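You operate a simulated robot arm through the tools that you are given. There is no shell and no other tool. Be economical: measure what you need, move in short steps, check, and stop when the job is done.

You are at the controls of a simulated two-armed robot. One attempt, no reset.

## Task
Pick up the orange tin marked "soda" from the top of the low table with one hand, pass it to the other hand and put it on the top of the steel-topped table. Set down upright: orange tin.

The check looks at the end state, three seconds after you hand in, the way a careful person would. Anything else that was tipped, shoved, dropped, spilled or broken makes it a failure.

## Robot
Two 6-joint arms with two-finger parallel grippers on one trunk, on a base that drives. Base frame: it is fixed to the floor where the robot stands at the start and does not move with it; the origin is under the middle of the robot, x ahead of it, y to its left, z up; the surface under the hand at the start is at about z = 50. Readings come in cm, degrees, newtons and seconds.
The left shoulder is at the start at [28, 18.5, 80.5], the right one opposite. With the tool pointing down near the work surface each hand reaches from about 54 to 92 cm from the robot's upright axis, wherever it stands, measured 20 degrees to its own side. Places, roughly: top of the steel-topped table [-220, 180, 80]. Payload 1.57 kg a hand.
Tool frame (each hand has its own): the origin (TCP) lies between the finger pads and is the grasp point; the fingertips stand 3 cm ahead of it; z points along the fingers, y is the line along which they close. The gripper opens to 8 cm. The fingers are 1.7 cm wide and 1.2 cm thick; the gripper's body (4 by 8.2 cm) begins 8 cm behind the TCP.
Orientation is told as [roll, pitch, yaw] about the base's x, y, z axes, in that order, counted from this pose: with the fingers straight down and closing along the base's y, the tool's x points along the base's -x, its y along +y and its z along -z.

## Interface
- The arms move only by the tool servo_tool. It takes "left_rows", "right_rows" or both (then of equal length, played together; a hand with none holds still); each is a list of rows, each an object of numbers (a shift or turn left out is 0, a gripper value left out holds the last): "wx", "wy", "wz": the turn, a rotation vector about the tool's x, y, z in degrees; "x", "y", "z": the shift along the tool's x, y, z in cm; "claw": the closure in counts, from 0 (fully open) to 255 (shut). In form: [{"wx": .., "wy": .., "wz": .., "x": .., "y": .., "z": .., "claw": ..}, ...]. A call has 1 to 10 rows; each row is the pose to reach, as a shift and turn from the pose commanded when the call began, along the tool's axes at that moment. A row lasts 0.2 s, in which the tool goes at most 5 cm and 8.6 degrees; a call with a longer step from one row to the next is refused whole, and so is a gripper value outside its range. Where a pose cannot be reached the arm comes as near as it can. A force on the tool above 40 N (or 10 N above the force at the start of the call, whichever is more), or a blocked arm, ends the call early, and 0.2 s more pass. Each finger travels about 15.3 cm/s and halts on what it meets, pressing with about 42 N; the grip force reading is that of the motor and also rises with nothing between the fingers. The clock runs only during rows and for 0.2 s after the last one: add rows that repeat a pose to give the fingers time. It gives the time, the measured TCP pose, the force on the tool (base axes), the opening and the grip force at its end, in the units of the frame above (readings bear some noise), with the torque about the TCP (base axes, N m) and any sound that the robot's microphone picked up.
- Cameras (640 x 400 px; columns grow to the right, rows downward): "scene" is now at [23.12, -2.42, 123.92]; the picture's right is [-0.30, -0.95, 0.00], its down [-0.75, 0.24, -0.62] and it looks along [0.59, -0.18, -0.79] (base axes); focal length 253 px, centre (320, 200). "left" rides on the left gripper at [7.2, 0.7, -12.2] in its tool frame; the picture's right is [-0.09, 1.00, 0.00], its down [-0.84, -0.08, -0.54] and it looks along [-0.54, -0.05, 0.84] (tool axes); focal length 238 px, centre (320, 200). "right" rides on the right gripper at [7.2, -0.7, -12.2] in its tool frame; the picture's right is [0.09, 1.00, 0.00], its down [-0.84, 0.08, -0.54] and it looks along [-0.54, 0.05, 0.84] (tool axes); focal length 238 px, centre (320, 200). There is no depth. A picture from a camera that has moved, and an enlarged one, comes with that camera's place and axes in the base frame and with its lens.
- snapshot(camera): a new picture of that camera. The clock stands still meanwhile.
- raise_lower(by): slides the trunk up (or, below 0, down) by that many cm; the arms and the scene camera ride with it, the base frame stays. It gives what a move gives, with no picture.
- roll_base(legs): drives the robot by 1 to 6 legs, each [ahead, turn to the left] in cm and degrees, along the robot's own axes; the way and the turn of a leg run together, so that a leg with both is an arc; at most 150 cm and 180 degrees a leg. The arms and the cameras ride along, it lands a little off, and it stops where it bumps. It gives what a move gives.
- aim_head(pan, tilt): turns the head with the scene camera to pan (to the left, within 86 degrees either way) and tilt (down, from -29 to 69), counted from straight ahead of the robot. It gives what a move gives.
- enlarge(camera, box): a new picture of the part [left, top, right, bottom] of that camera's present view, enlarged. The clock stands still meanwhile.
- job_done(): hands the job in; it is judged then, once.

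Go step by step. Nothing tells you exact positions but the pictures and the camera data: compare them with the known pose of the tool, close in by small moves and look again before you grip or let go. The budget is 120 turns and 100 pictures, counting those below and the enlarged ones. Unless the task says otherwise, let go and move clear before handing in, and close with one line.

The tools are called by a JSON object that holds its "api" and its "payload". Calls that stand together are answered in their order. servo_tool: Moves the arms, as the interface text tells. Its arguments: {"type":"object","properties":{"left_rows":{"type":"array","items":{"type":"object","properties":{"wx":{"type":"number"},"wy":{"type":"number"},"wz":{"type":"number"},"x":{"type":"number"},"y":{"type":"number"},"z":{"type":"number"},"claw":{"type":"number"}}}},"right_rows":{"type":"array","items":{"type":"object","properties":{"wx":{"type":"number"},"wy":{"type":"number"},"wz":{"type":"number"},"x":{"type":"number"},"y":{"type":"number"},"z":{"type":"number"},"claw":{"type":"number"}}}}},"required":[]} The other tools are called the same way: raise_lower (by) slides the trunk up or down; roll_base (legs) drives the base; aim_head (pan, tilt) turns the head that bears the scene camera; snapshot (camera) takes a picture; enlarge (camera, box) takes an enlarged picture of a part of a camera's view; job_done () hands the job in.

At the start:

```text
t: 0.0
left_ee_pos: [47.37, 2.38, 79.33]
left_tool_rot: [0.2, 0.1, 0.0]
left_wrist_force: [-0.3, 0.2, 0.3]
left_wrist_torque: [0.03, 0.01, 0.01]
left_finger_gap: 8.03
left_finger_force: 0.0
right_ee_pos: [48.53, -40.25, 81.34]
right_tool_rot: [0.0, 0.0, 0.0]
right_wrist_force: [0.1, -0.5, 0.6]
right_wrist_torque: [-0.03, 0.01, -0.01]
right_finger_gap: 8.0
right_finger_force: 0.1
trunk travel left (down, up): [-50.0, 49.0]
robot x, y, heading: [-0.13, 0.22, -0.1]
head pan, tilt: [-17.4, 52.0]
```

scene: 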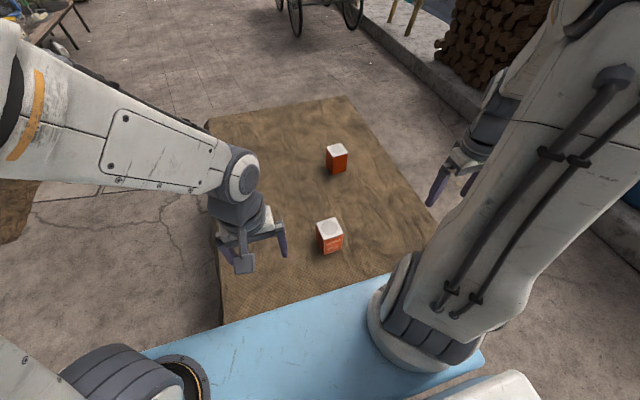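
right: 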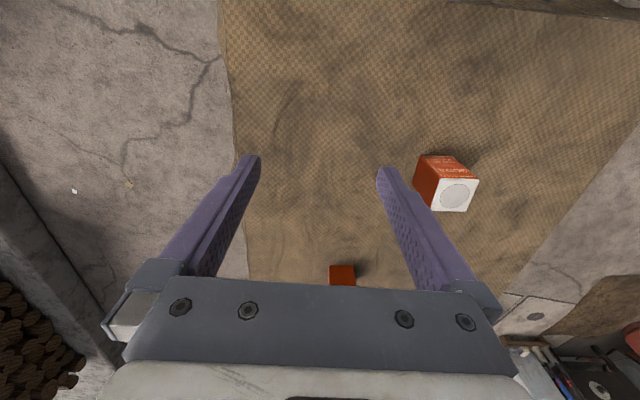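
left: 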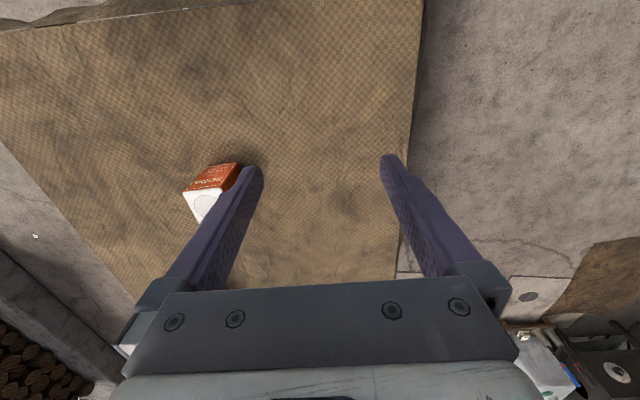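

I see two orange tins on the low table; I need to read which one is marked "soda". I'll enlarge both.

{"api": "enlarge", "payload": {"camera": "scene", "box": [290, 130, 370, 180]}}

{"api": "enlarge", "payload": {"camera": "scene", "box": [290, 210, 370, 260]}}

{"api": "enlarge", "payload": {"camera": "right", "box": [400, 145, 490, 220]}}

```text
8.00 times, centred on (330, 155) of scene
camera zoom: at [23.12, -2.42, 123.92], right [-0.3, -0.95, 0.0], down [-0.75, 0.24, -0.62], along [0.59, -0.18, -0.79], focal length 2026 px, centre (240, 560)
```

zoom: 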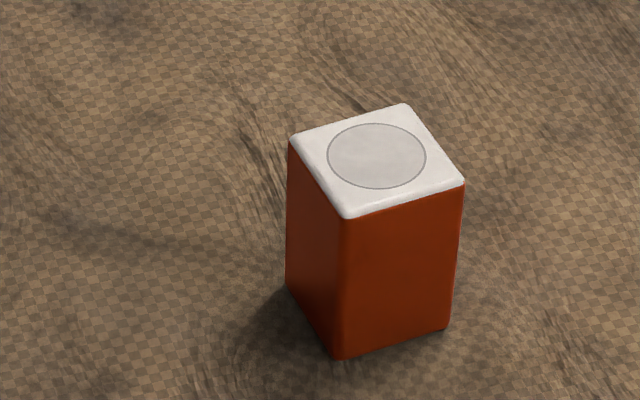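

```text
8.00 times, centred on (330, 235) of scene
camera zoom: at [23.12, -2.42, 123.92], right [-0.3, -0.95, 0.0], down [-0.75, 0.24, -0.62], along [0.59, -0.18, -0.79], focal length 2026 px, centre (240, -80)
```

zoom: 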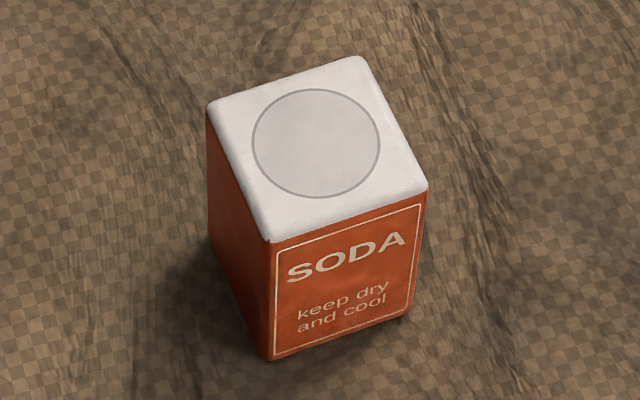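

```text
5.33 times, centred on (445, 182) of right
camera zoom: at [41.36, -40.72, 93.64], right [-0.09, 1.0, 0.0], down [0.84, 0.08, 0.54], along [0.54, 0.05, -0.84], focal length 1271 px, centre (-347, 293)
```

zoom: 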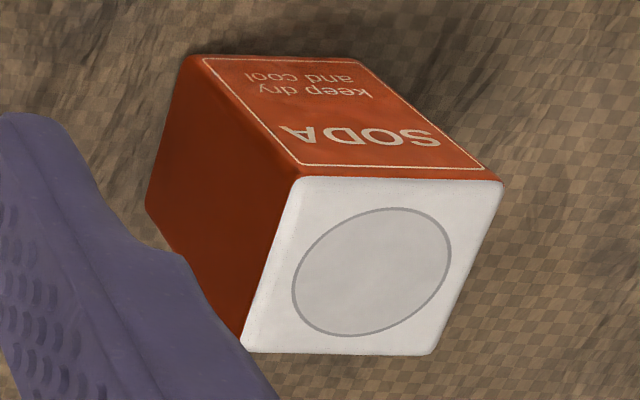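

The near tin is "SODA", centred about [60.0, -16.5], roughly 6.2 cm square, from z≈50.6 to 60, turned about +4.5°. The plan is for the right hand to grip it low with a tilted tool, then the left hand to take it from above and place it. I back up first to make room.

{"api": "roll_base", "payload": {"legs": [[-25, 0]]}}

```text
t: 1.8
left_ee_pos: [21.96, 2.21, 79.36]
left_tool_rot: [0.1, 0.1, -0.1]
left_wrist_force: [0.3, 1.0, 0.0]
left_wrist_torque: [-0.04, 0.0, 0.01]
left_finger_gap: 8.02
left_finger_force: 0.1
right_ee_pos: [23.11, -40.28, 81.3]
right_tool_rot: [0.0, 0.0, -0.2]
right_wrist_force: [0.3, 0.1, 0.3]
right_wrist_torque: [0.0, 0.02, 0.04]
right_finger_gap: 7.96
right_finger_force: 0.0
trunk travel left (down, up): [-50.0, 49.0]
robot x, y, heading: [-25.2, 0.04, -0.2]
head pan, tilt: [-17.4, 52.0]
```

Robot has backed up cleanly. Now the right hand moves ahead and inward, yawed to match the tin, before tilting.

{"api": "servo_tool", "payload": {"right_rows": [{"x": -3, "y": 3.3, "wz": -4.7}, {"x": -6, "y": 6.6, "wz": -4.7}, {"x": -9, "y": 10, "wz": -4.7}, {"x": -12, "y": 13.3, "wz": -4.7}, {"x": -15, "y": 16.6, "wz": -4.7}, {"x": -18, "y": 20, "wz": -4.7}, {"x": -20, "y": 22, "wz": -4.7}]}}

```text
t: 3.4
left_ee_pos: [22.0, 2.27, 79.3]
left_tool_rot: [0.0, 0.0, -0.3]
left_wrist_force: [0.8, -0.1, -0.2]
left_wrist_torque: [-0.01, 0.0, 0.01]
left_finger_gap: 8.02
left_finger_force: 0.2
right_ee_pos: [43.15, -18.34, 81.53]
right_tool_rot: [0.0, 0.0, 4.6]
right_wrist_force: [0.2, 0.4, 1.3]
right_wrist_torque: [0.01, 0.0, -0.02]
right_finger_gap: 8.02
right_finger_force: 0.1
trunk travel left (down, up): [-50.0, 49.0]
robot x, y, heading: [-25.41, 0.21, -0.4]
head pan, tilt: [-17.4, 52.0]
```

Right hand is in place above and short of the tin. Now I tilt it forward 56° while the TCP drops some.

{"api": "servo_tool", "payload": {"right_rows": [{"wy": -7, "z": 2}, {"wy": -14, "z": 4}, {"wy": -21, "z": 6}, {"wy": -28, "z": 8}, {"wy": -35, "z": 10}, {"wy": -42, "z": 12}, {"wy": -49, "z": 14}, {"wy": -56, "z": 15}, {"wy": -56, "z": 15}]}}

{"api": "snapshot", "payload": {"camera": "right"}}

{"api": "snapshot", "payload": {"camera": "scene"}}

```text
t: 5.4
left_ee_pos: [21.96, 2.19, 79.28]
left_tool_rot: [0.1, 0.1, -0.2]
left_wrist_force: [-0.4, 0.5, 0.1]
left_wrist_torque: [0.03, 0.02, 0.01]
left_finger_gap: 7.99
left_finger_force: 0.0
right_ee_pos: [43.21, -18.41, 66.3]
right_tool_rot: [0.1, -56.0, 4.5]
right_wrist_force: [0.1, -0.3, 0.4]
right_wrist_torque: [0.0, -0.02, -0.01]
right_finger_gap: 8.02
right_finger_force: 0.0
right hand out of reach, approached as far as the arm can: row 4
trunk travel left (down, up): [-50.0, 49.0]
robot x, y, heading: [-25.37, -0.0, -0.0]
head pan, tilt: [-17.4, 52.0]
```

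```text
93 pictures are left
camera right: at [29.28, -19.98, 67.24], right [-0.13, 0.99, -0.08], down [0.01, 0.08, 1.0], along [0.99, 0.13, -0.02], focal length 238 px, centre (320, 200)
```

right: 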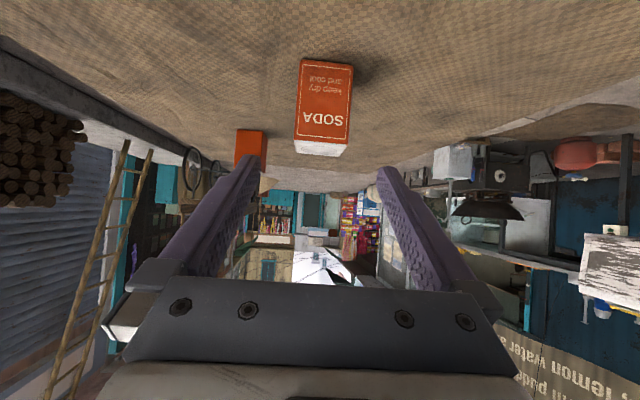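

```text
92 pictures are left
camera scene: at [-2.11, -2.45, 123.92], right [-0.3, -0.95, 0.0], down [-0.75, 0.24, -0.62], along [0.59, -0.19, -0.79], focal length 253 px, centre (320, 200)
```

scene: 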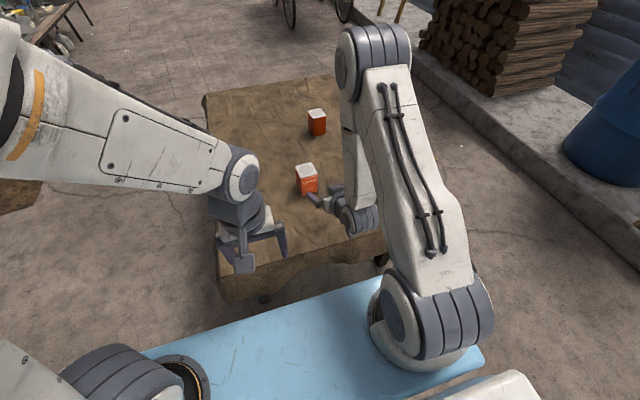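

Tilt achieved. Let me measure the tin more precisely from both cameras.

{"api": "enlarge", "payload": {"camera": "right", "box": [264, 50, 376, 170]}}

{"api": "enlarge", "payload": {"camera": "scene", "box": [270, 150, 350, 200]}}

```text
3.33 times, centred on (320, 110) of right
camera zoom: at [29.28, -19.98, 67.24], right [-0.13, 0.99, -0.08], down [0.01, 0.08, 1.0], along [0.99, 0.13, -0.02], focal length 794 px, centre (320, 500)
```

zoom: 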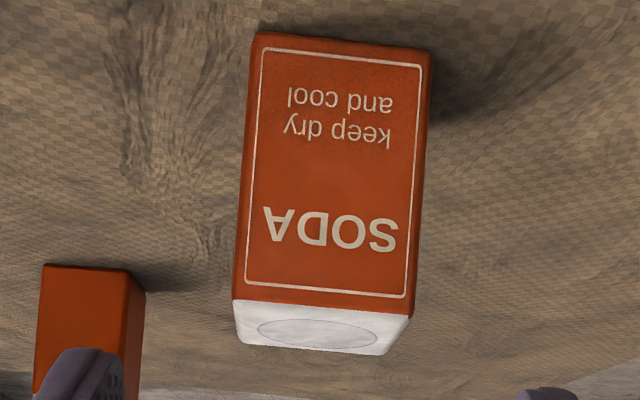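

```text
8.00 times, centred on (310, 175) of scene
camera zoom: at [-2.11, -2.45, 123.92], right [-0.3, -0.95, 0.0], down [-0.75, 0.24, -0.62], along [0.59, -0.19, -0.79], focal length 2026 px, centre (400, 400)
```

zoom: 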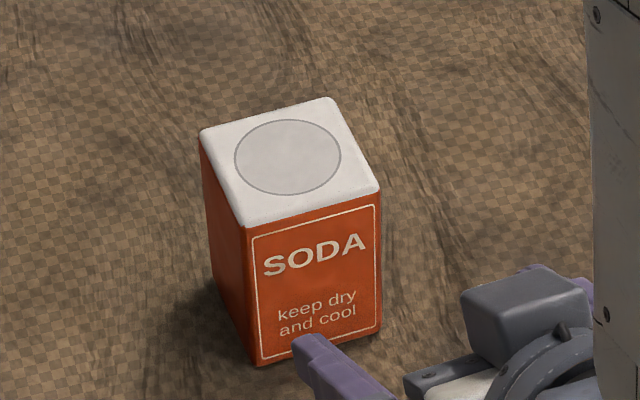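

Triangulation agrees: tin centre ≈[60.0, -16.55], bottom z≈50.4. I line up on the approach axis and go part way.

{"api": "servo_tool", "payload": {"right_rows": [{"x": 0.6, "y": 0.3, "z": 3, "claw": 0}, {"x": 1.15, "y": 0.56, "z": 6, "wz": -0.5}, {"x": 1.15, "y": 0.56, "z": 10, "wz": -0.5}, {"x": 1.15, "y": 0.56, "z": 10, "wz": -0.5}]}}

{"api": "snapshot", "payload": {"camera": "right"}}

{"api": "enlarge", "payload": {"camera": "scene", "box": [270, 150, 366, 210]}}

```text
t: 6.4
left_ee_pos: [22.13, 2.26, 79.39]
left_tool_rot: [0.1, 0.0, -0.2]
left_wrist_force: [-0.7, 0.3, -0.4]
left_wrist_torque: [-0.01, 0.01, 0.0]
left_finger_gap: 8.01
left_finger_force: 0.1
right_ee_pos: [50.63, -17.32, 59.76]
right_tool_rot: [-0.7, -56.0, 5.4]
right_wrist_force: [-1.1, 0.1, -0.5]
right_wrist_torque: [-0.02, -0.02, 0.01]
right_finger_gap: 7.99
right_finger_force: 0.1
trunk travel left (down, up): [-50.0, 49.0]
robot x, y, heading: [-25.45, -0.16, 0.3]
head pan, tilt: [-17.4, 52.0]
```

```text
89 pictures are left
camera right: at [36.7, -18.97, 60.76], right [-0.13, 0.99, -0.08], down [0.01, 0.09, 1.0], along [0.99, 0.13, -0.02], focal length 238 px, centre (320, 200)
```

right: 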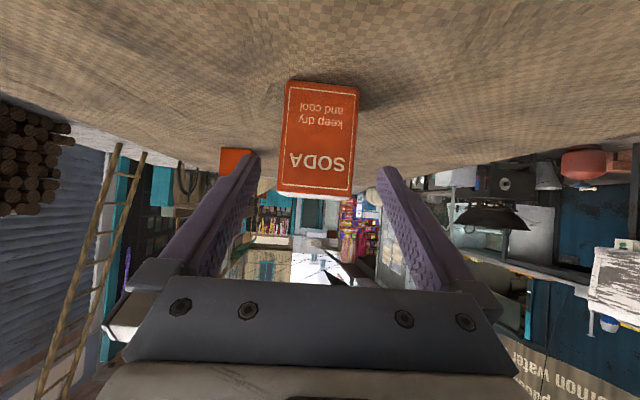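

```text
6.67 times, centred on (318, 180) of scene
camera zoom: at [-2.11, -2.45, 123.92], right [-0.3, -0.95, 0.0], down [-0.75, 0.24, -0.62], along [0.59, -0.19, -0.79], focal length 1688 px, centre (333, 333)
```

zoom: 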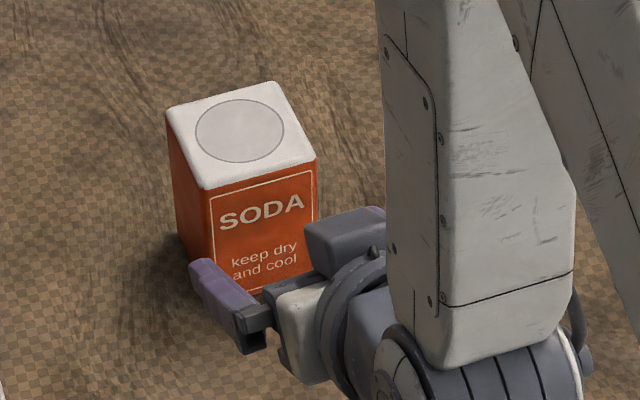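

The tool axis lines up with the tin's centre within about a millimetre. I advance the remaining 10 cm with the fingers open.

{"api": "servo_tool", "payload": {"right_rows": [{"z": 3}, {"z": 6}, {"z": 8.5}, {"z": 10}, {"z": 10}]}}

{"api": "snapshot", "payload": {"camera": "right"}}

{"api": "enlarge", "payload": {"camera": "scene", "box": [270, 140, 366, 200]}}

```text
t: 7.6
left_ee_pos: [22.02, 2.25, 79.29]
left_tool_rot: [0.1, 0.0, -0.1]
left_wrist_force: [-0.6, -0.5, 0.8]
left_wrist_torque: [0.04, -0.01, 0.01]
left_finger_gap: 8.0
left_finger_force: 0.1
right_ee_pos: [58.99, -16.39, 54.16]
right_tool_rot: [-0.7, -55.9, 5.5]
right_wrist_force: [0.8, -0.2, 0.4]
right_wrist_torque: [-0.02, 0.03, -0.01]
right_finger_gap: 7.98
right_finger_force: 0.0
trunk travel left (down, up): [-50.0, 49.0]
robot x, y, heading: [-24.79, 0.04, -0.3]
head pan, tilt: [-17.4, 52.0]
```

```text
87 pictures are left
camera right: at [45.16, -18.15, 55.07], right [-0.13, 0.99, -0.08], down [0.01, 0.09, 1.0], along [0.99, 0.13, -0.02], focal length 238 px, centre (320, 200)
```

right: 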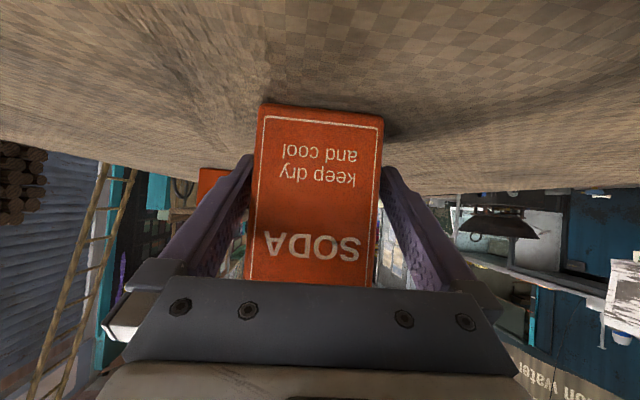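

```text
6.67 times, centred on (318, 170) of scene
camera zoom: at [-2.1, -2.45, 123.92], right [-0.3, -0.95, 0.0], down [-0.75, 0.24, -0.62], along [0.59, -0.19, -0.79], focal length 1688 px, centre (333, 400)
```

zoom: 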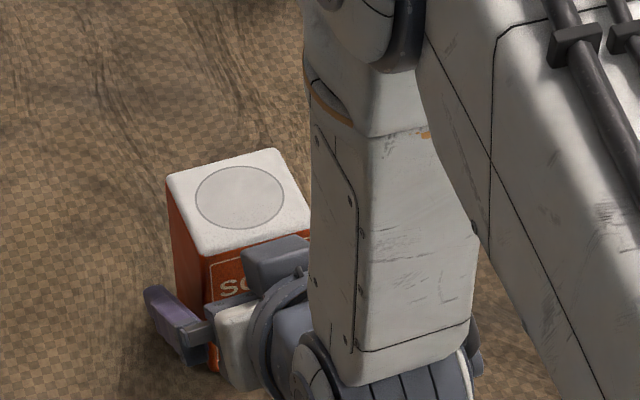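

The fingers straddle the tin with clearance on both sides. I close the grip.

{"api": "servo_tool", "payload": {"right_rows": [{"claw": 120}, {"claw": 255}, {"claw": 255}, {"claw": 255}]}}

```text
t: 8.6
left_ee_pos: [21.98, 2.27, 79.26]
left_tool_rot: [0.1, 0.0, -0.2]
left_wrist_force: [0.4, 0.3, 0.0]
left_wrist_torque: [-0.01, 0.0, -0.01]
left_finger_gap: 7.98
left_finger_force: 0.0
right_ee_pos: [59.11, -16.4, 54.14]
right_tool_rot: [-0.8, -56.0, 5.4]
right_wrist_force: [1.7, -0.1, 0.0]
right_wrist_torque: [0.13, -0.12, -0.07]
right_finger_gap: 6.58
right_finger_force: 42.3
trunk travel left (down, up): [-50.0, 49.0]
robot x, y, heading: [-25.27, 0.19, -0.4]
head pan, tilt: [-17.4, 52.0]
```

Gripped at 6.6 cm. Lift straight up in base z.

{"api": "servo_tool", "payload": {"right_rows": [{"x": -1.66, "z": -1.12}, {"x": -4.15, "z": -2.8}, {"x": -8.3, "z": -5.6}, {"x": -12.4, "z": -8.4}, {"x": -16.6, "z": -11.2}, {"x": -20, "z": -13.5}, {"x": -20, "z": -13.5}]}}

{"api": "snapshot", "payload": {"camera": "scene"}}

{"api": "snapshot", "payload": {"camera": "right"}}

```text
refused: row 5 steps farther than a row can; nothing moved
```

```text
85 pictures are left
camera scene: at [-2.1, -2.45, 123.92], right [-0.3, -0.95, 0.0], down [-0.75, 0.24, -0.62], along [0.59, -0.19, -0.79], focal length 253 px, centre (320, 200)
```

scene: 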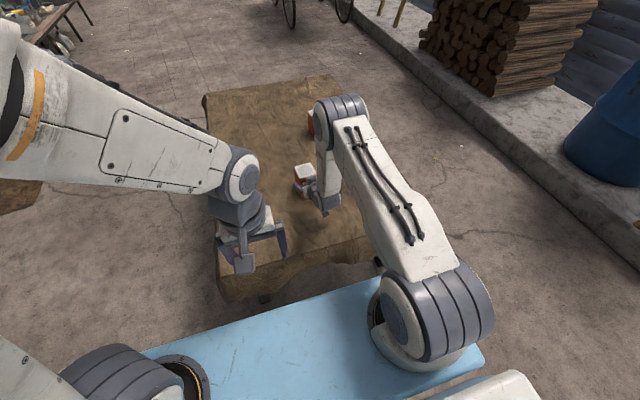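

```text
84 pictures are left
camera right: at [45.15, -18.16, 55.08], right [-0.13, 0.99, -0.08], down [0.01, 0.09, 1.0], along [0.99, 0.13, -0.02], focal length 238 px, centre (320, 200)
```

right: 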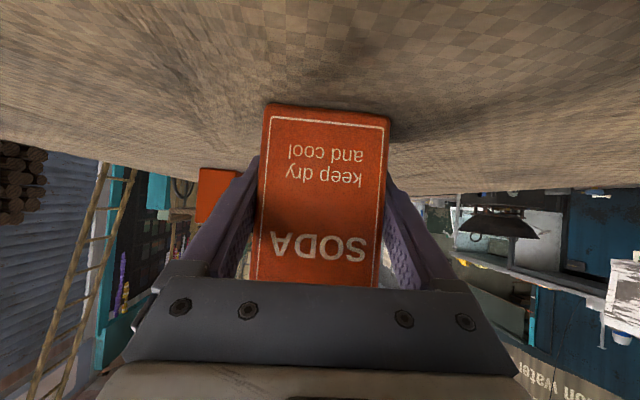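

The call was refused for a slightly long step; the tin is firmly between the pads. I repeat with smaller steps.

{"api": "servo_tool", "payload": {"right_rows": [{"x": -1.66, "z": -1.12}, {"x": -4.15, "z": -2.8}, {"x": -8.0, "z": -5.4}, {"x": -11.8, "z": -8.0}, {"x": -15.6, "z": -10.6}, {"x": -18.2, "z": -12.3}, {"x": -18.2, "z": -12.3}]}}

{"api": "snapshot", "payload": {"camera": "scene"}}

{"api": "snapshot", "payload": {"camera": "right"}}

```text
t: 10.2
left_ee_pos: [21.98, 2.22, 79.31]
left_tool_rot: [0.0, 0.0, -0.2]
left_wrist_force: [0.8, -0.2, -0.1]
left_wrist_torque: [0.04, 0.01, 0.01]
left_finger_gap: 8.0
left_finger_force: 0.0
right_ee_pos: [59.0, -16.09, 76.31]
right_tool_rot: [-0.7, -55.9, 5.4]
right_wrist_force: [0.2, 0.4, -4.0]
right_wrist_torque: [-0.01, 0.06, 0.01]
right_finger_gap: 6.57
right_finger_force: 42.1
trunk travel left (down, up): [-50.0, 49.0]
robot x, y, heading: [-25.4, 0.23, -0.3]
head pan, tilt: [-17.4, 52.0]
```

```text
83 pictures are left
camera scene: at [-2.09, -2.45, 123.92], right [-0.3, -0.95, 0.0], down [-0.75, 0.24, -0.62], along [0.59, -0.19, -0.79], focal length 253 px, centre (320, 200)
```

scene: 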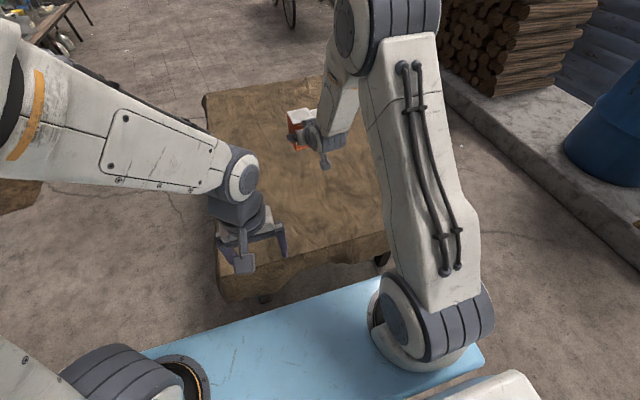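

```text
82 pictures are left
camera right: at [45.04, -17.83, 77.23], right [-0.13, 0.99, -0.08], down [0.01, 0.09, 1.0], along [0.99, 0.13, -0.02], focal length 238 px, centre (320, 200)
```

right: 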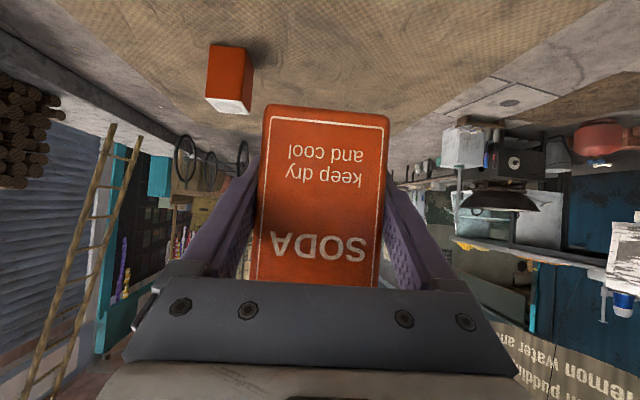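

The tin is held firmly and upright. I turn the right hand so it comes in from the right (yaw about 45°) and bring the tin to about [50, 0], while the left hand moves aside and up.

{"api": "servo_tool", "payload": {"right_rows": [{"wx": -6.63, "wz": -4.47, "x": 0.83, "y": 3.36, "z": -1.24}, {"wx": -13.26, "wz": -8.94, "x": 1.66, "y": 6.71, "z": -2.47}, {"wx": -19.9, "wz": -13.4, "x": 2.5, "y": 10.07, "z": -3.71}, {"wx": -26.5, "wz": -17.9, "x": 3.33, "y": 13.42, "z": -4.94}, {"wx": -33.2, "wz": -22.4, "x": 4.16, "y": 16.78, "z": -6.18}, {"wx": -33.2, "wz": -22.4, "x": 4.16, "y": 16.78, "z": -6.18}], "left_rows": [{"y": 3, "z": -3}, {"y": 6, "z": -6}, {"y": 9, "z": -9}, {"y": 12, "z": -12}, {"y": 15, "z": -15}, {"y": 16, "z": -18}]}}

{"api": "snapshot", "payload": {"camera": "scene"}}

{"api": "snapshot", "payload": {"camera": "left"}}

```text
t: 11.6
left_ee_pos: [25.19, 18.17, 96.94]
left_tool_rot: [0.1, 0.2, -0.2]
left_wrist_force: [-0.5, -1.3, -0.4]
left_wrist_torque: [-0.01, -0.02, -0.01]
left_finger_gap: 8.02
left_finger_force: 0.1
left hand out of reach, approached as far as the arm can: row 4, 5, 6
right_ee_pos: [50.17, -0.33, 76.12]
right_tool_rot: [-0.5, -55.7, 45.5]
right_wrist_force: [-0.2, -0.2, -3.9]
right_wrist_torque: [-0.04, 0.05, 0.0]
right_finger_gap: 6.58
right_finger_force: 42.0
trunk travel left (down, up): [-50.0, 49.0]
robot x, y, heading: [-25.1, -0.04, -0.1]
head pan, tilt: [-17.4, 52.0]
```

```text
81 pictures are left
camera scene: at [-2.09, -2.45, 123.92], right [-0.3, -0.95, 0.0], down [-0.75, 0.24, -0.62], along [0.59, -0.19, -0.79], focal length 253 px, centre (320, 200)
```

scene: 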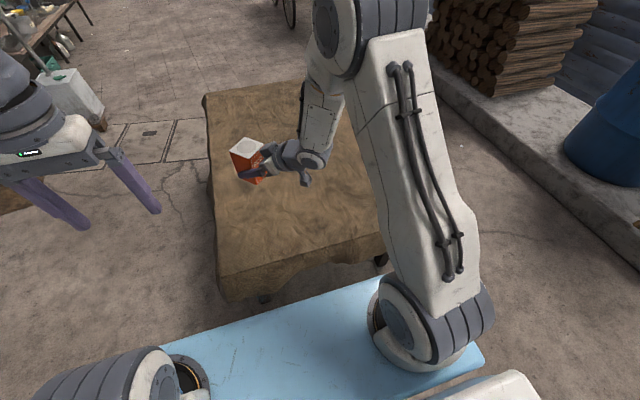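

```text
80 pictures are left
camera left: at [18.13, 18.87, 109.32], right [0.1, 1.0, 0.0], down [0.84, -0.08, 0.54], along [0.54, -0.05, -0.84], focal length 238 px, centre (320, 200)
```

left: 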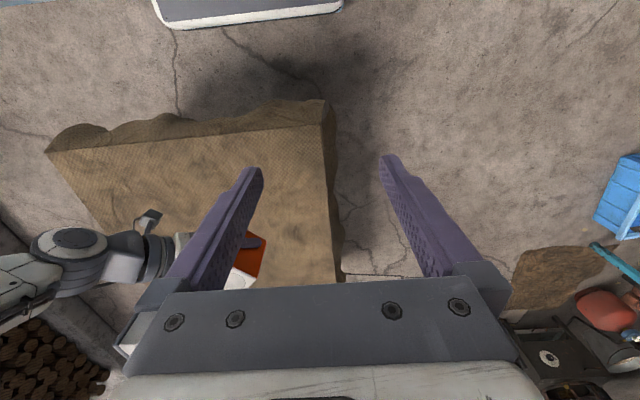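

Let me look closely at the geometry around the tin and the right gripper before bringing in the left hand.

{"api": "enlarge", "payload": {"camera": "scene", "box": [210, 120, 338, 200]}}

{"api": "enlarge", "payload": {"camera": "left", "box": [120, 190, 280, 290]}}

```text
5.00 times, centred on (274, 160) of scene
camera zoom: at [-2.09, -2.45, 123.92], right [-0.3, -0.95, 0.0], down [-0.75, 0.24, -0.62], along [0.59, -0.19, -0.79], focal length 1266 px, centre (550, 400)
```

zoom: 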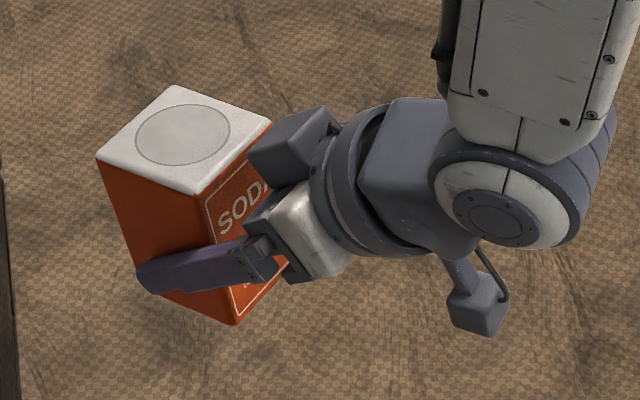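

```text
4.00 times, centred on (200, 240) of left
camera zoom: at [18.13, 18.87, 109.32], right [0.1, 1.0, 0.0], down [0.84, -0.08, 0.54], along [0.54, -0.05, -0.84], focal length 953 px, centre (800, 40)
```

zoom: 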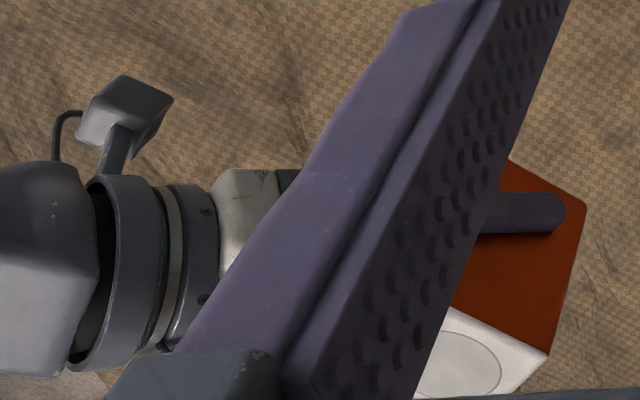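

There is a motor block on the right gripper close to the tin's front face, so the left hand should grip the same pair of faces from above, higher up and slightly forward of the right fingers. I bring the left hand above the tin with yaw +45°, staying well clear in height.

{"api": "servo_tool", "payload": {"left_rows": [{"x": -4, "y": -2.4, "wz": -6.5}, {"x": -8, "y": -4.8, "wz": -13}, {"x": -12, "y": -7.2, "wz": -19.5}, {"x": -16, "y": -9.6, "wz": -26}, {"x": -20, "y": -12.2, "wz": -32.5}, {"x": -23.5, "y": -15, "wz": -39}, {"x": -26, "y": -17.3, "wz": -45.5}, {"x": -26, "y": -17.3, "wz": -45.5}]}}

{"api": "snapshot", "payload": {"camera": "left"}}

{"api": "snapshot", "payload": {"camera": "scene"}}

```text
t: 13.4
left_ee_pos: [51.33, 0.85, 96.92]
left_tool_rot: [0.1, 0.1, 45.4]
left_wrist_force: [0.1, 0.2, 0.2]
left_wrist_torque: [-0.01, 0.01, 0.04]
left_finger_gap: 8.01
left_finger_force: 0.0
right_ee_pos: [50.26, -0.37, 76.16]
right_tool_rot: [-0.6, -55.7, 45.4]
right_wrist_force: [-0.5, 0.2, -3.7]
right_wrist_torque: [-0.03, -0.02, 0.02]
right_finger_gap: 6.57
right_finger_force: 42.0
trunk travel left (down, up): [-50.0, 49.0]
robot x, y, heading: [-25.11, -0.19, -0.4]
head pan, tilt: [-17.4, 52.0]
```

```text
77 pictures are left
camera left: at [45.86, -3.85, 109.19], right [-0.64, 0.76, 0.0], down [0.64, 0.54, 0.54], along [0.41, 0.35, -0.84], focal length 238 px, centre (320, 200)
```

left: 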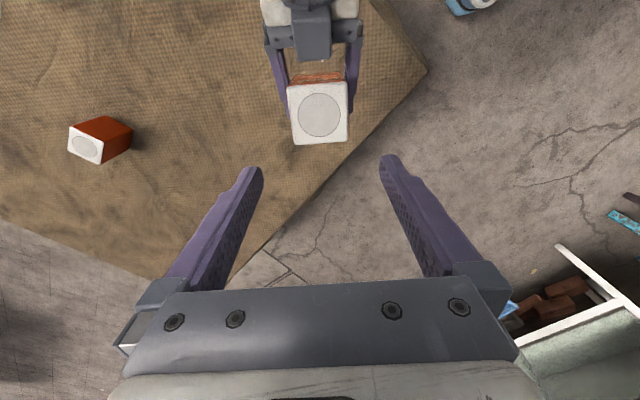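

```text
76 pictures are left
camera scene: at [-2.08, -2.45, 123.92], right [-0.3, -0.95, 0.0], down [-0.75, 0.24, -0.62], along [0.59, -0.19, -0.79], focal length 253 px, centre (320, 200)
```

scene: 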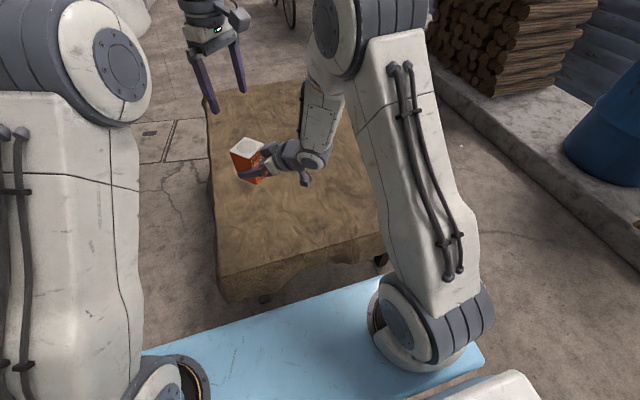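

A clear view down onto the tin. I enlarge to measure its lid position relative to the left tool.

{"api": "enlarge", "payload": {"camera": "left", "box": [256, 30, 384, 160]}}

```text
3.08 times, centred on (320, 95) of left
camera zoom: at [45.86, -3.85, 109.19], right [-0.64, 0.76, 0.0], down [0.64, 0.54, 0.54], along [0.41, 0.35, -0.84], focal length 733 px, centre (320, 523)
```

zoom: 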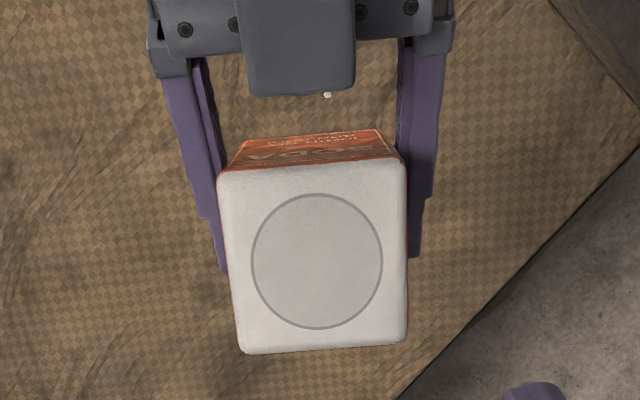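

Lid centre ≈[50.7, 0.24], yaw ≈44°; the left tool is centred across it within a millimetre. I descend until the tips are just above the lid, then check.

{"api": "servo_tool", "payload": {"left_rows": [{"z": 4, "wz": 0.8}, {"z": 8, "wz": 0.8}, {"z": 10.5, "wz": 0.8}, {"z": 10.5, "wz": 0.8}]}}

{"api": "snapshot", "payload": {"camera": "left"}}

{"api": "enlarge", "payload": {"camera": "scene", "box": [190, 70, 350, 200]}}

```text
t: 14.4
left_ee_pos: [51.2, 0.62, 86.51]
left_tool_rot: [0.1, 0.0, 44.4]
left_wrist_force: [1.1, 0.1, -0.1]
left_wrist_torque: [-0.03, 0.01, -0.04]
left_finger_gap: 8.02
left_finger_force: 0.1
right_ee_pos: [50.25, -0.44, 76.14]
right_tool_rot: [-0.6, -55.7, 45.2]
right_wrist_force: [1.1, 0.5, -3.6]
right_wrist_torque: [-0.03, 0.06, 0.01]
right_finger_gap: 6.57
right_finger_force: 42.2
trunk travel left (down, up): [-50.0, 49.0]
robot x, y, heading: [-25.19, 0.24, -0.2]
head pan, tilt: [-17.4, 52.0]
```

```text
74 pictures are left
camera left: at [45.65, -3.9, 98.71], right [-0.63, 0.77, 0.0], down [0.65, 0.53, 0.54], along [0.42, 0.34, -0.84], focal length 238 px, centre (320, 200)
```

left: 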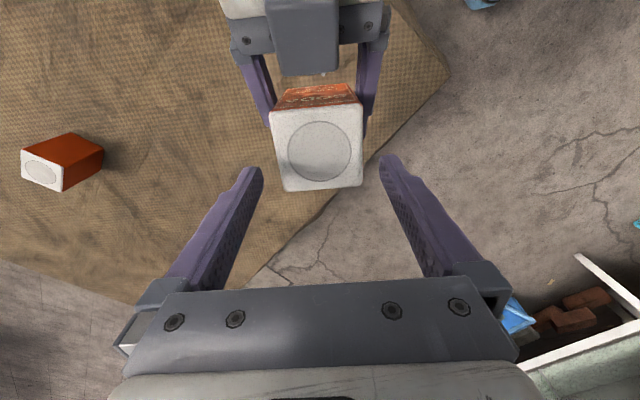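

```text
3.08 times, centred on (270, 135) of scene
camera zoom: at [-2.09, -2.45, 123.92], right [-0.3, -0.95, 0.0], down [-0.75, 0.24, -0.62], along [0.59, -0.19, -0.79], focal length 779 px, centre (474, 400)
```

zoom: 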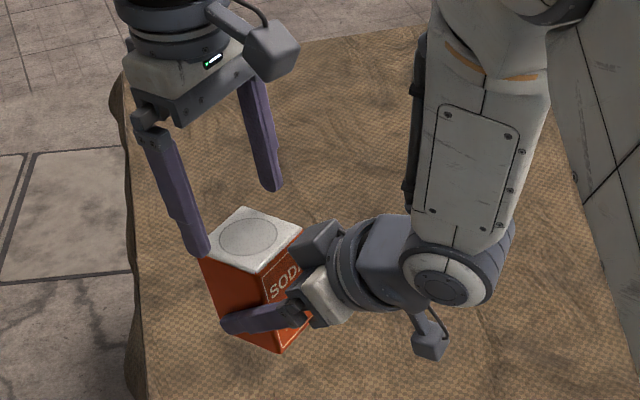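

Centred within a millimetre. Descend 5.5 cm so the tips straddle the upper part of the tin.

{"api": "servo_tool", "payload": {"left_rows": [{"z": 2, "y": -0.1}, {"z": 4, "y": -0.1}, {"z": 5.5, "y": -0.1}, {"z": 5.5, "y": -0.1}]}}

{"api": "snapshot", "payload": {"camera": "left"}}

{"api": "enlarge", "payload": {"camera": "scene", "box": [190, 90, 318, 200]}}

```text
t: 15.4
left_ee_pos: [51.26, 0.67, 80.77]
left_tool_rot: [0.1, 0.0, 44.4]
left_wrist_force: [0.5, -0.1, 0.1]
left_wrist_torque: [-0.01, 0.03, 0.02]
left_finger_gap: 8.0
left_finger_force: 0.1
right_ee_pos: [50.07, -0.43, 76.18]
right_tool_rot: [-0.6, -55.7, 45.4]
right_wrist_force: [0.0, 0.2, -4.0]
right_wrist_torque: [-0.05, 0.01, 0.02]
right_finger_gap: 6.57
right_finger_force: 41.8
trunk travel left (down, up): [-50.0, 49.0]
robot x, y, heading: [-24.65, -0.24, -0.2]
head pan, tilt: [-17.4, 52.0]
```

```text
72 pictures are left
camera left: at [45.71, -3.9, 93.11], right [-0.63, 0.77, 0.0], down [0.65, 0.53, 0.54], along [0.42, 0.34, -0.84], focal length 238 px, centre (320, 200)
```

left: 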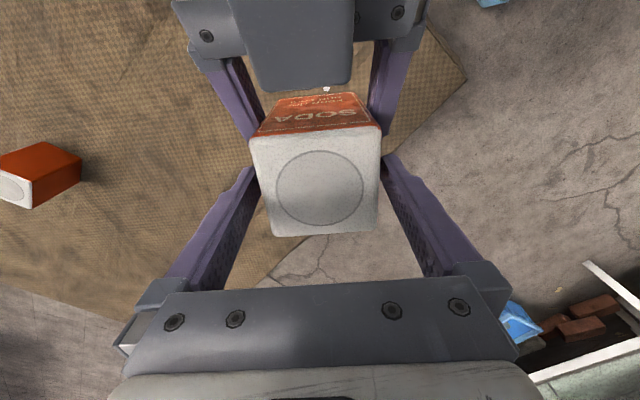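

```text
3.64 times, centred on (254, 145) of scene
camera zoom: at [-2.09, -2.45, 123.92], right [-0.3, -0.95, 0.0], down [-0.75, 0.24, -0.62], along [0.59, -0.19, -0.79], focal length 921 px, centre (560, 400)
```

zoom: 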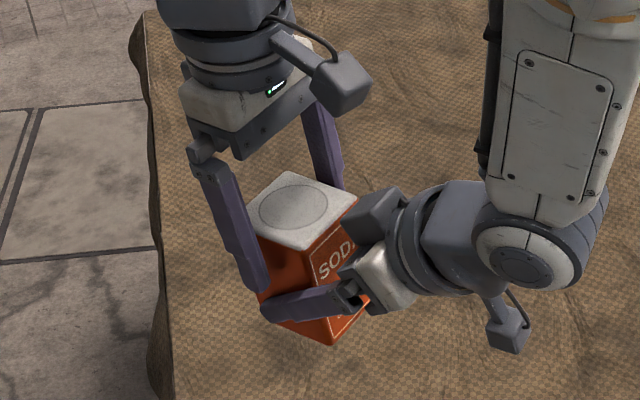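

The left fingers straddle the top and clear the right fingers. Close the left gripper.

{"api": "servo_tool", "payload": {"left_rows": [{"claw": 120}, {"claw": 255}, {"claw": 255}, {"claw": 255}]}}

{"api": "enlarge", "payload": {"camera": "scene", "box": [190, 90, 318, 200]}}

```text
t: 16.4
left_ee_pos: [51.33, 0.77, 80.88]
left_tool_rot: [0.1, 0.0, 44.5]
left_wrist_force: [-3.0, 2.2, 0.0]
left_wrist_torque: [-0.02, -0.42, -0.03]
left_finger_gap: 6.6
left_finger_force: 42.5
right_ee_pos: [50.11, -0.36, 76.24]
right_tool_rot: [-0.5, -55.7, 45.3]
right_wrist_force: [2.3, -2.4, -2.5]
right_wrist_torque: [0.11, 0.56, -0.01]
right_finger_gap: 6.55
right_finger_force: 42.0
trunk travel left (down, up): [-50.0, 49.0]
robot x, y, heading: [-25.29, 0.38, -0.5]
head pan, tilt: [-17.4, 52.0]
```

```text
3.64 times, centred on (254, 145) of scene
camera zoom: at [-2.09, -2.45, 123.92], right [-0.3, -0.95, 0.0], down [-0.75, 0.24, -0.62], along [0.59, -0.19, -0.79], focal length 921 px, centre (560, 400)
```

zoom: 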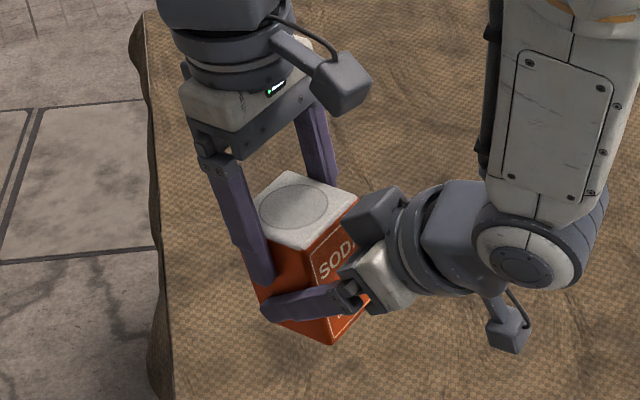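

Both hands hold the tin. Now I open the right hand without moving, check, then withdraw it horizontally.

{"api": "servo_tool", "payload": {"right_rows": [{"claw": 150}, {"claw": 0}, {"claw": 0}, {"claw": 0}]}}

{"api": "snapshot", "payload": {"camera": "right"}}

```text
t: 17.4
left_ee_pos: [51.31, 0.69, 80.95]
left_tool_rot: [0.0, 0.0, 44.5]
left_wrist_force: [0.1, -0.3, -0.6]
left_wrist_torque: [0.0, -0.02, 0.03]
left_finger_gap: 6.56
left_finger_force: 42.1
right_ee_pos: [50.24, -0.44, 76.15]
right_tool_rot: [-0.5, -55.7, 45.2]
right_wrist_force: [-1.0, 0.0, 0.0]
right_wrist_torque: [0.04, 0.0, 0.01]
right_finger_gap: 8.01
right_finger_force: 0.1
trunk travel left (down, up): [-50.0, 49.0]
robot x, y, heading: [-24.89, 0.27, -0.1]
head pan, tilt: [-17.4, 52.0]
```

```text
69 pictures are left
camera right: at [40.72, -10.67, 77.16], right [-0.74, 0.67, -0.08], down [-0.04, 0.08, 1.0], along [0.67, 0.74, -0.03], focal length 238 px, centre (320, 200)
```

right: 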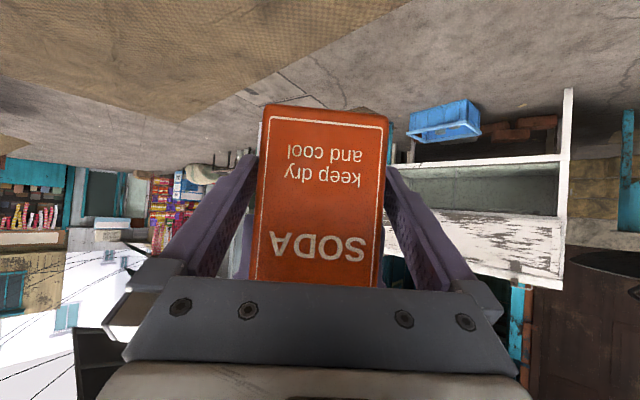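

The tin stays in the left hand. I withdraw the right hand horizontally and check.

{"api": "servo_tool", "payload": {"right_rows": [{"z": -1.65, "x": 1.13}, {"z": -4, "x": 2.7}, {"z": -7.5, "x": 5.1}, {"z": -11, "x": 7.5}, {"z": -14, "x": 9.5}, {"z": -14, "x": 9.5}]}}

{"api": "snapshot", "payload": {"camera": "right"}}

{"api": "snapshot", "payload": {"camera": "scene"}}

```text
t: 18.8
left_ee_pos: [51.25, 0.65, 80.86]
left_tool_rot: [0.2, 0.0, 44.6]
left_wrist_force: [0.1, -0.5, 1.3]
left_wrist_torque: [0.06, -0.02, 0.03]
left_finger_gap: 6.58
left_finger_force: 41.7
right_ee_pos: [39.6, -12.66, 76.09]
right_tool_rot: [-0.5, -55.7, 45.3]
right_wrist_force: [0.6, 1.2, -0.1]
right_wrist_torque: [-0.02, 0.0, -0.01]
right_finger_gap: 7.99
right_finger_force: 0.1
right hand out of reach, approached as far as the arm can: row 5, 6
trunk travel left (down, up): [-50.0, 49.0]
robot x, y, heading: [-25.21, -0.13, -0.1]
head pan, tilt: [-17.4, 52.0]
```

```text
68 pictures are left
camera right: at [30.17, -23.02, 77.08], right [-0.74, 0.67, -0.08], down [-0.04, 0.07, 1.0], along [0.67, 0.74, -0.03], focal length 238 px, centre (320, 200)
```

right: 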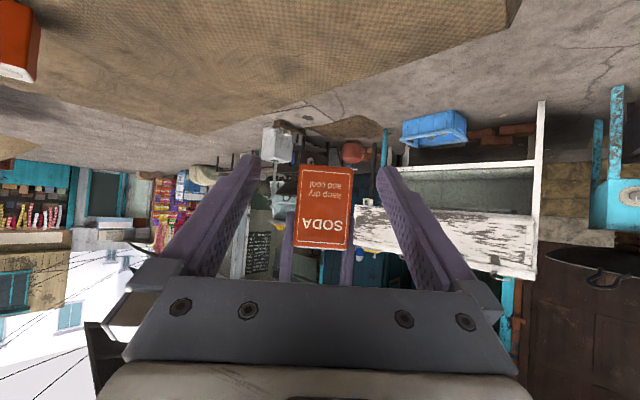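

```text
67 pictures are left
camera scene: at [-2.09, -2.45, 123.92], right [-0.3, -0.95, 0.0], down [-0.75, 0.24, -0.62], along [0.59, -0.19, -0.79], focal length 253 px, centre (320, 200)
```

scene: 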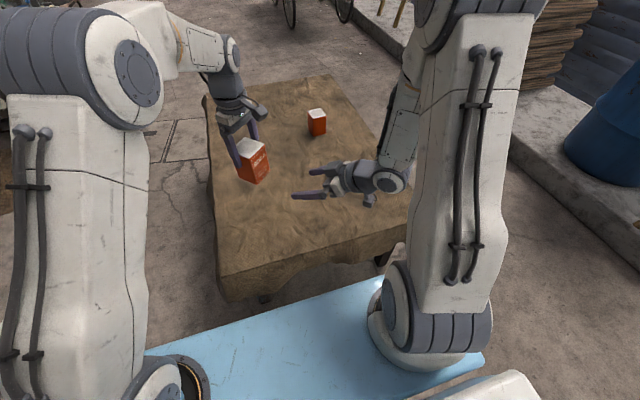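

The handover succeeded: the left hand alone holds the tin upright. I raise the trunk and look around for the steel-topped table before driving.

{"api": "raise_lower", "payload": {"by": 25}}

{"api": "aim_head", "payload": {"pan": 80, "tilt": 20}}

{"api": "snapshot", "payload": {"camera": "scene"}}

{"api": "aim_head", "payload": {"pan": 25, "tilt": 20}}

{"api": "snapshot", "payload": {"camera": "scene"}}

{"api": "aim_head", "payload": {"pan": -80, "tilt": 20}}

{"api": "snapshot", "payload": {"camera": "scene"}}

```text
t: 21.4
left_ee_pos: [51.42, 0.58, 105.93]
left_tool_rot: [0.1, -0.1, 44.5]
left_wrist_force: [0.0, 0.3, -3.4]
left_wrist_torque: [0.04, -0.04, 0.03]
left_finger_gap: 6.57
left_finger_force: 41.8
right_ee_pos: [39.82, -12.84, 101.04]
right_tool_rot: [-0.6, -55.8, 45.3]
right_wrist_force: [-1.0, 0.2, 0.5]
right_wrist_torque: [0.04, 0.0, 0.0]
right_finger_gap: 8.0
right_finger_force: 0.1
trunk travel left (down, up): [-75.0, 24.0]
robot x, y, heading: [-25.28, 0.21, -0.1]
head pan, tilt: [-17.4, 52.0]
```

```text
t: 23.1
left_ee_pos: [51.25, 0.72, 105.85]
left_tool_rot: [0.1, 0.0, 44.4]
left_wrist_force: [-0.1, 0.4, -4.0]
left_wrist_torque: [0.01, -0.01, 0.02]
left_finger_gap: 6.58
left_finger_force: 42.1
right_ee_pos: [39.64, -12.7, 101.01]
right_tool_rot: [-0.5, -55.7, 45.3]
right_wrist_force: [-0.6, 0.2, 0.3]
right_wrist_torque: [0.0, -0.02, -0.02]
right_finger_gap: 8.02
right_finger_force: 0.0
trunk travel left (down, up): [-75.0, 24.0]
robot x, y, heading: [-25.4, 0.33, -0.1]
head pan, tilt: [80.0, 20.0]
```

```text
66 pictures are left
camera scene: at [-7.59, 8.98, 153.74], right [0.98, -0.18, 0.0], down [-0.06, -0.34, -0.94], along [0.17, 0.92, -0.34], focal length 253 px, centre (320, 200)
```

scene: 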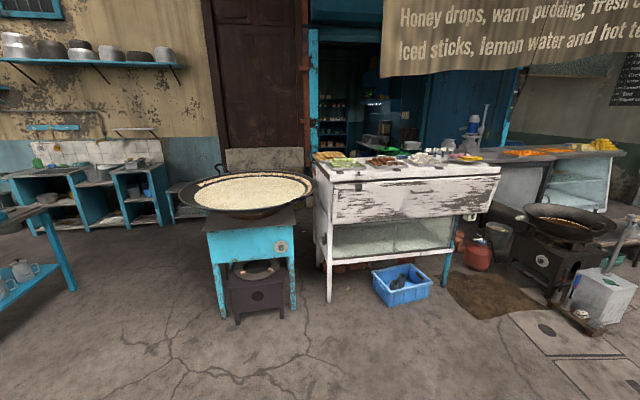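

```text
t: 24.4
left_ee_pos: [51.32, 0.56, 105.96]
left_tool_rot: [0.1, 0.0, 44.5]
left_wrist_force: [0.1, 0.4, -4.4]
left_wrist_torque: [0.02, -0.03, 0.0]
left_finger_gap: 6.58
left_finger_force: 41.8
right_ee_pos: [39.62, -12.73, 101.1]
right_tool_rot: [-0.5, -55.7, 45.3]
right_wrist_force: [0.6, 0.0, -0.4]
right_wrist_torque: [0.01, -0.05, -0.02]
right_finger_gap: 8.0
right_finger_force: 0.0
trunk travel left (down, up): [-75.0, 24.0]
robot x, y, heading: [-25.26, -0.11, -0.4]
head pan, tilt: [25.0, 20.0]
```

```text
65 pictures are left
camera scene: at [-0.79, 3.73, 153.75], right [0.42, -0.91, 0.0], down [-0.31, -0.14, -0.94], along [0.85, 0.4, -0.34], focal length 253 px, centre (320, 200)
```

scene: 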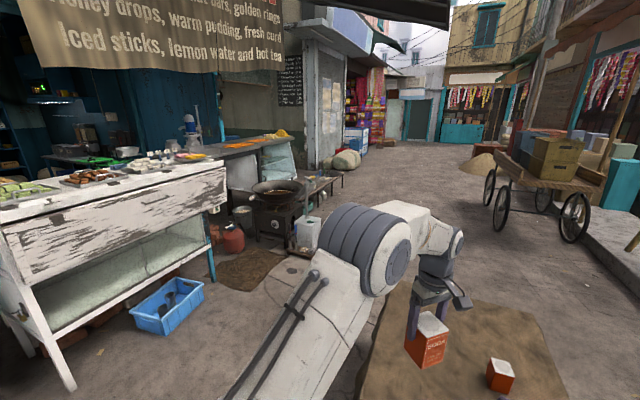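

```text
t: 26.2
left_ee_pos: [51.38, 0.71, 105.89]
left_tool_rot: [0.1, 0.0, 44.6]
left_wrist_force: [0.1, -0.2, -3.5]
left_wrist_torque: [0.03, -0.03, 0.0]
left_finger_gap: 6.58
left_finger_force: 42.0
right_ee_pos: [39.76, -12.62, 101.06]
right_tool_rot: [-0.5, -55.7, 45.2]
right_wrist_force: [-0.1, -0.8, -0.3]
right_wrist_torque: [0.02, -0.01, -0.02]
right_finger_gap: 8.01
right_finger_force: 0.1
trunk travel left (down, up): [-75.0, 24.0]
robot x, y, heading: [-24.92, -0.06, 0.1]
head pan, tilt: [-80.0, 20.0]
```

```text
64 pictures are left
camera scene: at [-7.65, -9.36, 153.75], right [-0.99, -0.17, 0.0], down [-0.06, 0.34, -0.94], along [0.16, -0.93, -0.34], focal length 253 px, centre (320, 200)
```

scene: 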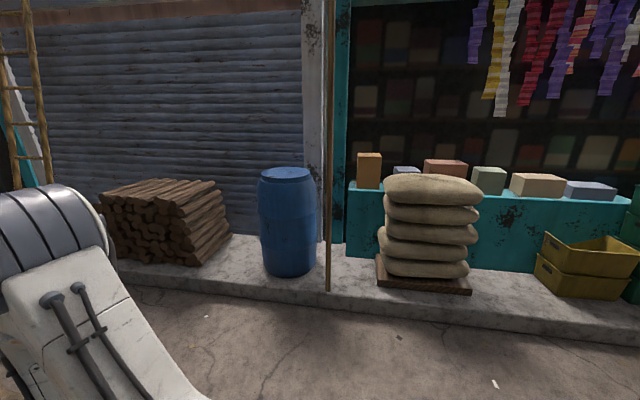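

The blue table with mugs at the left edge looks like the steel-topped one. I turn slightly to see more of it and of what's behind me before backing away from the low table.

{"api": "roll_base", "payload": {"legs": [[0, 18]]}}

{"api": "aim_head", "payload": {"pan": 86, "tilt": 25}}

{"api": "snapshot", "payload": {"camera": "scene"}}

```text
t: 27.6
left_ee_pos: [47.39, 24.2, 105.85]
left_tool_rot: [0.1, 0.0, 62.4]
left_wrist_force: [0.4, 0.9, -3.6]
left_wrist_torque: [0.02, 0.01, -0.01]
left_finger_gap: 6.57
left_finger_force: 41.7
right_ee_pos: [40.46, 7.88, 101.05]
right_tool_rot: [-0.4, -55.7, 63.3]
right_wrist_force: [0.2, 0.1, 0.8]
right_wrist_torque: [0.04, 0.0, 0.0]
right_finger_gap: 8.01
right_finger_force: 0.0
trunk travel left (down, up): [-75.0, 24.0]
robot x, y, heading: [-24.76, -0.17, 18.0]
head pan, tilt: [-80.0, 20.0]
```

```text
t: 30.1
left_ee_pos: [47.46, 24.26, 105.82]
left_tool_rot: [0.1, 0.0, 62.3]
left_wrist_force: [0.0, 0.8, -4.5]
left_wrist_torque: [0.04, -0.01, 0.05]
left_finger_gap: 6.59
left_finger_force: 42.3
right_ee_pos: [40.45, 7.89, 101.07]
right_tool_rot: [-0.5, -55.7, 63.4]
right_wrist_force: [-0.2, 0.2, -0.1]
right_wrist_torque: [-0.05, -0.02, -0.02]
right_finger_gap: 8.02
right_finger_force: 0.1
trunk travel left (down, up): [-75.0, 24.0]
robot x, y, heading: [-25.27, 0.03, 17.9]
head pan, tilt: [85.9, 25.0]
```

```text
63 pictures are left
camera scene: at [-12.2, 13.73, 152.94], right [0.97, 0.24, 0.0], down [0.1, -0.41, -0.91], along [-0.22, 0.88, -0.42], focal length 253 px, centre (320, 200)
```

scene: 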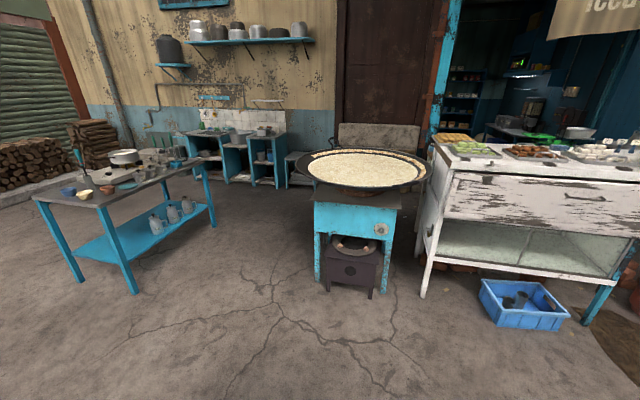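

The steel-topped table spans roughly x -246…-187, y 121…240. I enlarge it to find free space.

{"api": "enlarge", "payload": {"camera": "scene", "box": [20, 130, 228, 240]}}

```text
3.08 times, centred on (124, 185) of scene
camera zoom: at [-12.2, 13.73, 152.94], right [0.97, 0.24, 0.0], down [0.1, -0.41, -0.91], along [-0.22, 0.88, -0.42], focal length 779 px, centre (923, 246)
```

zoom: 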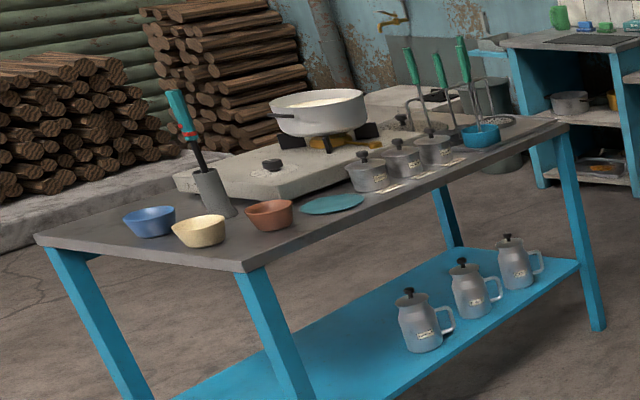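

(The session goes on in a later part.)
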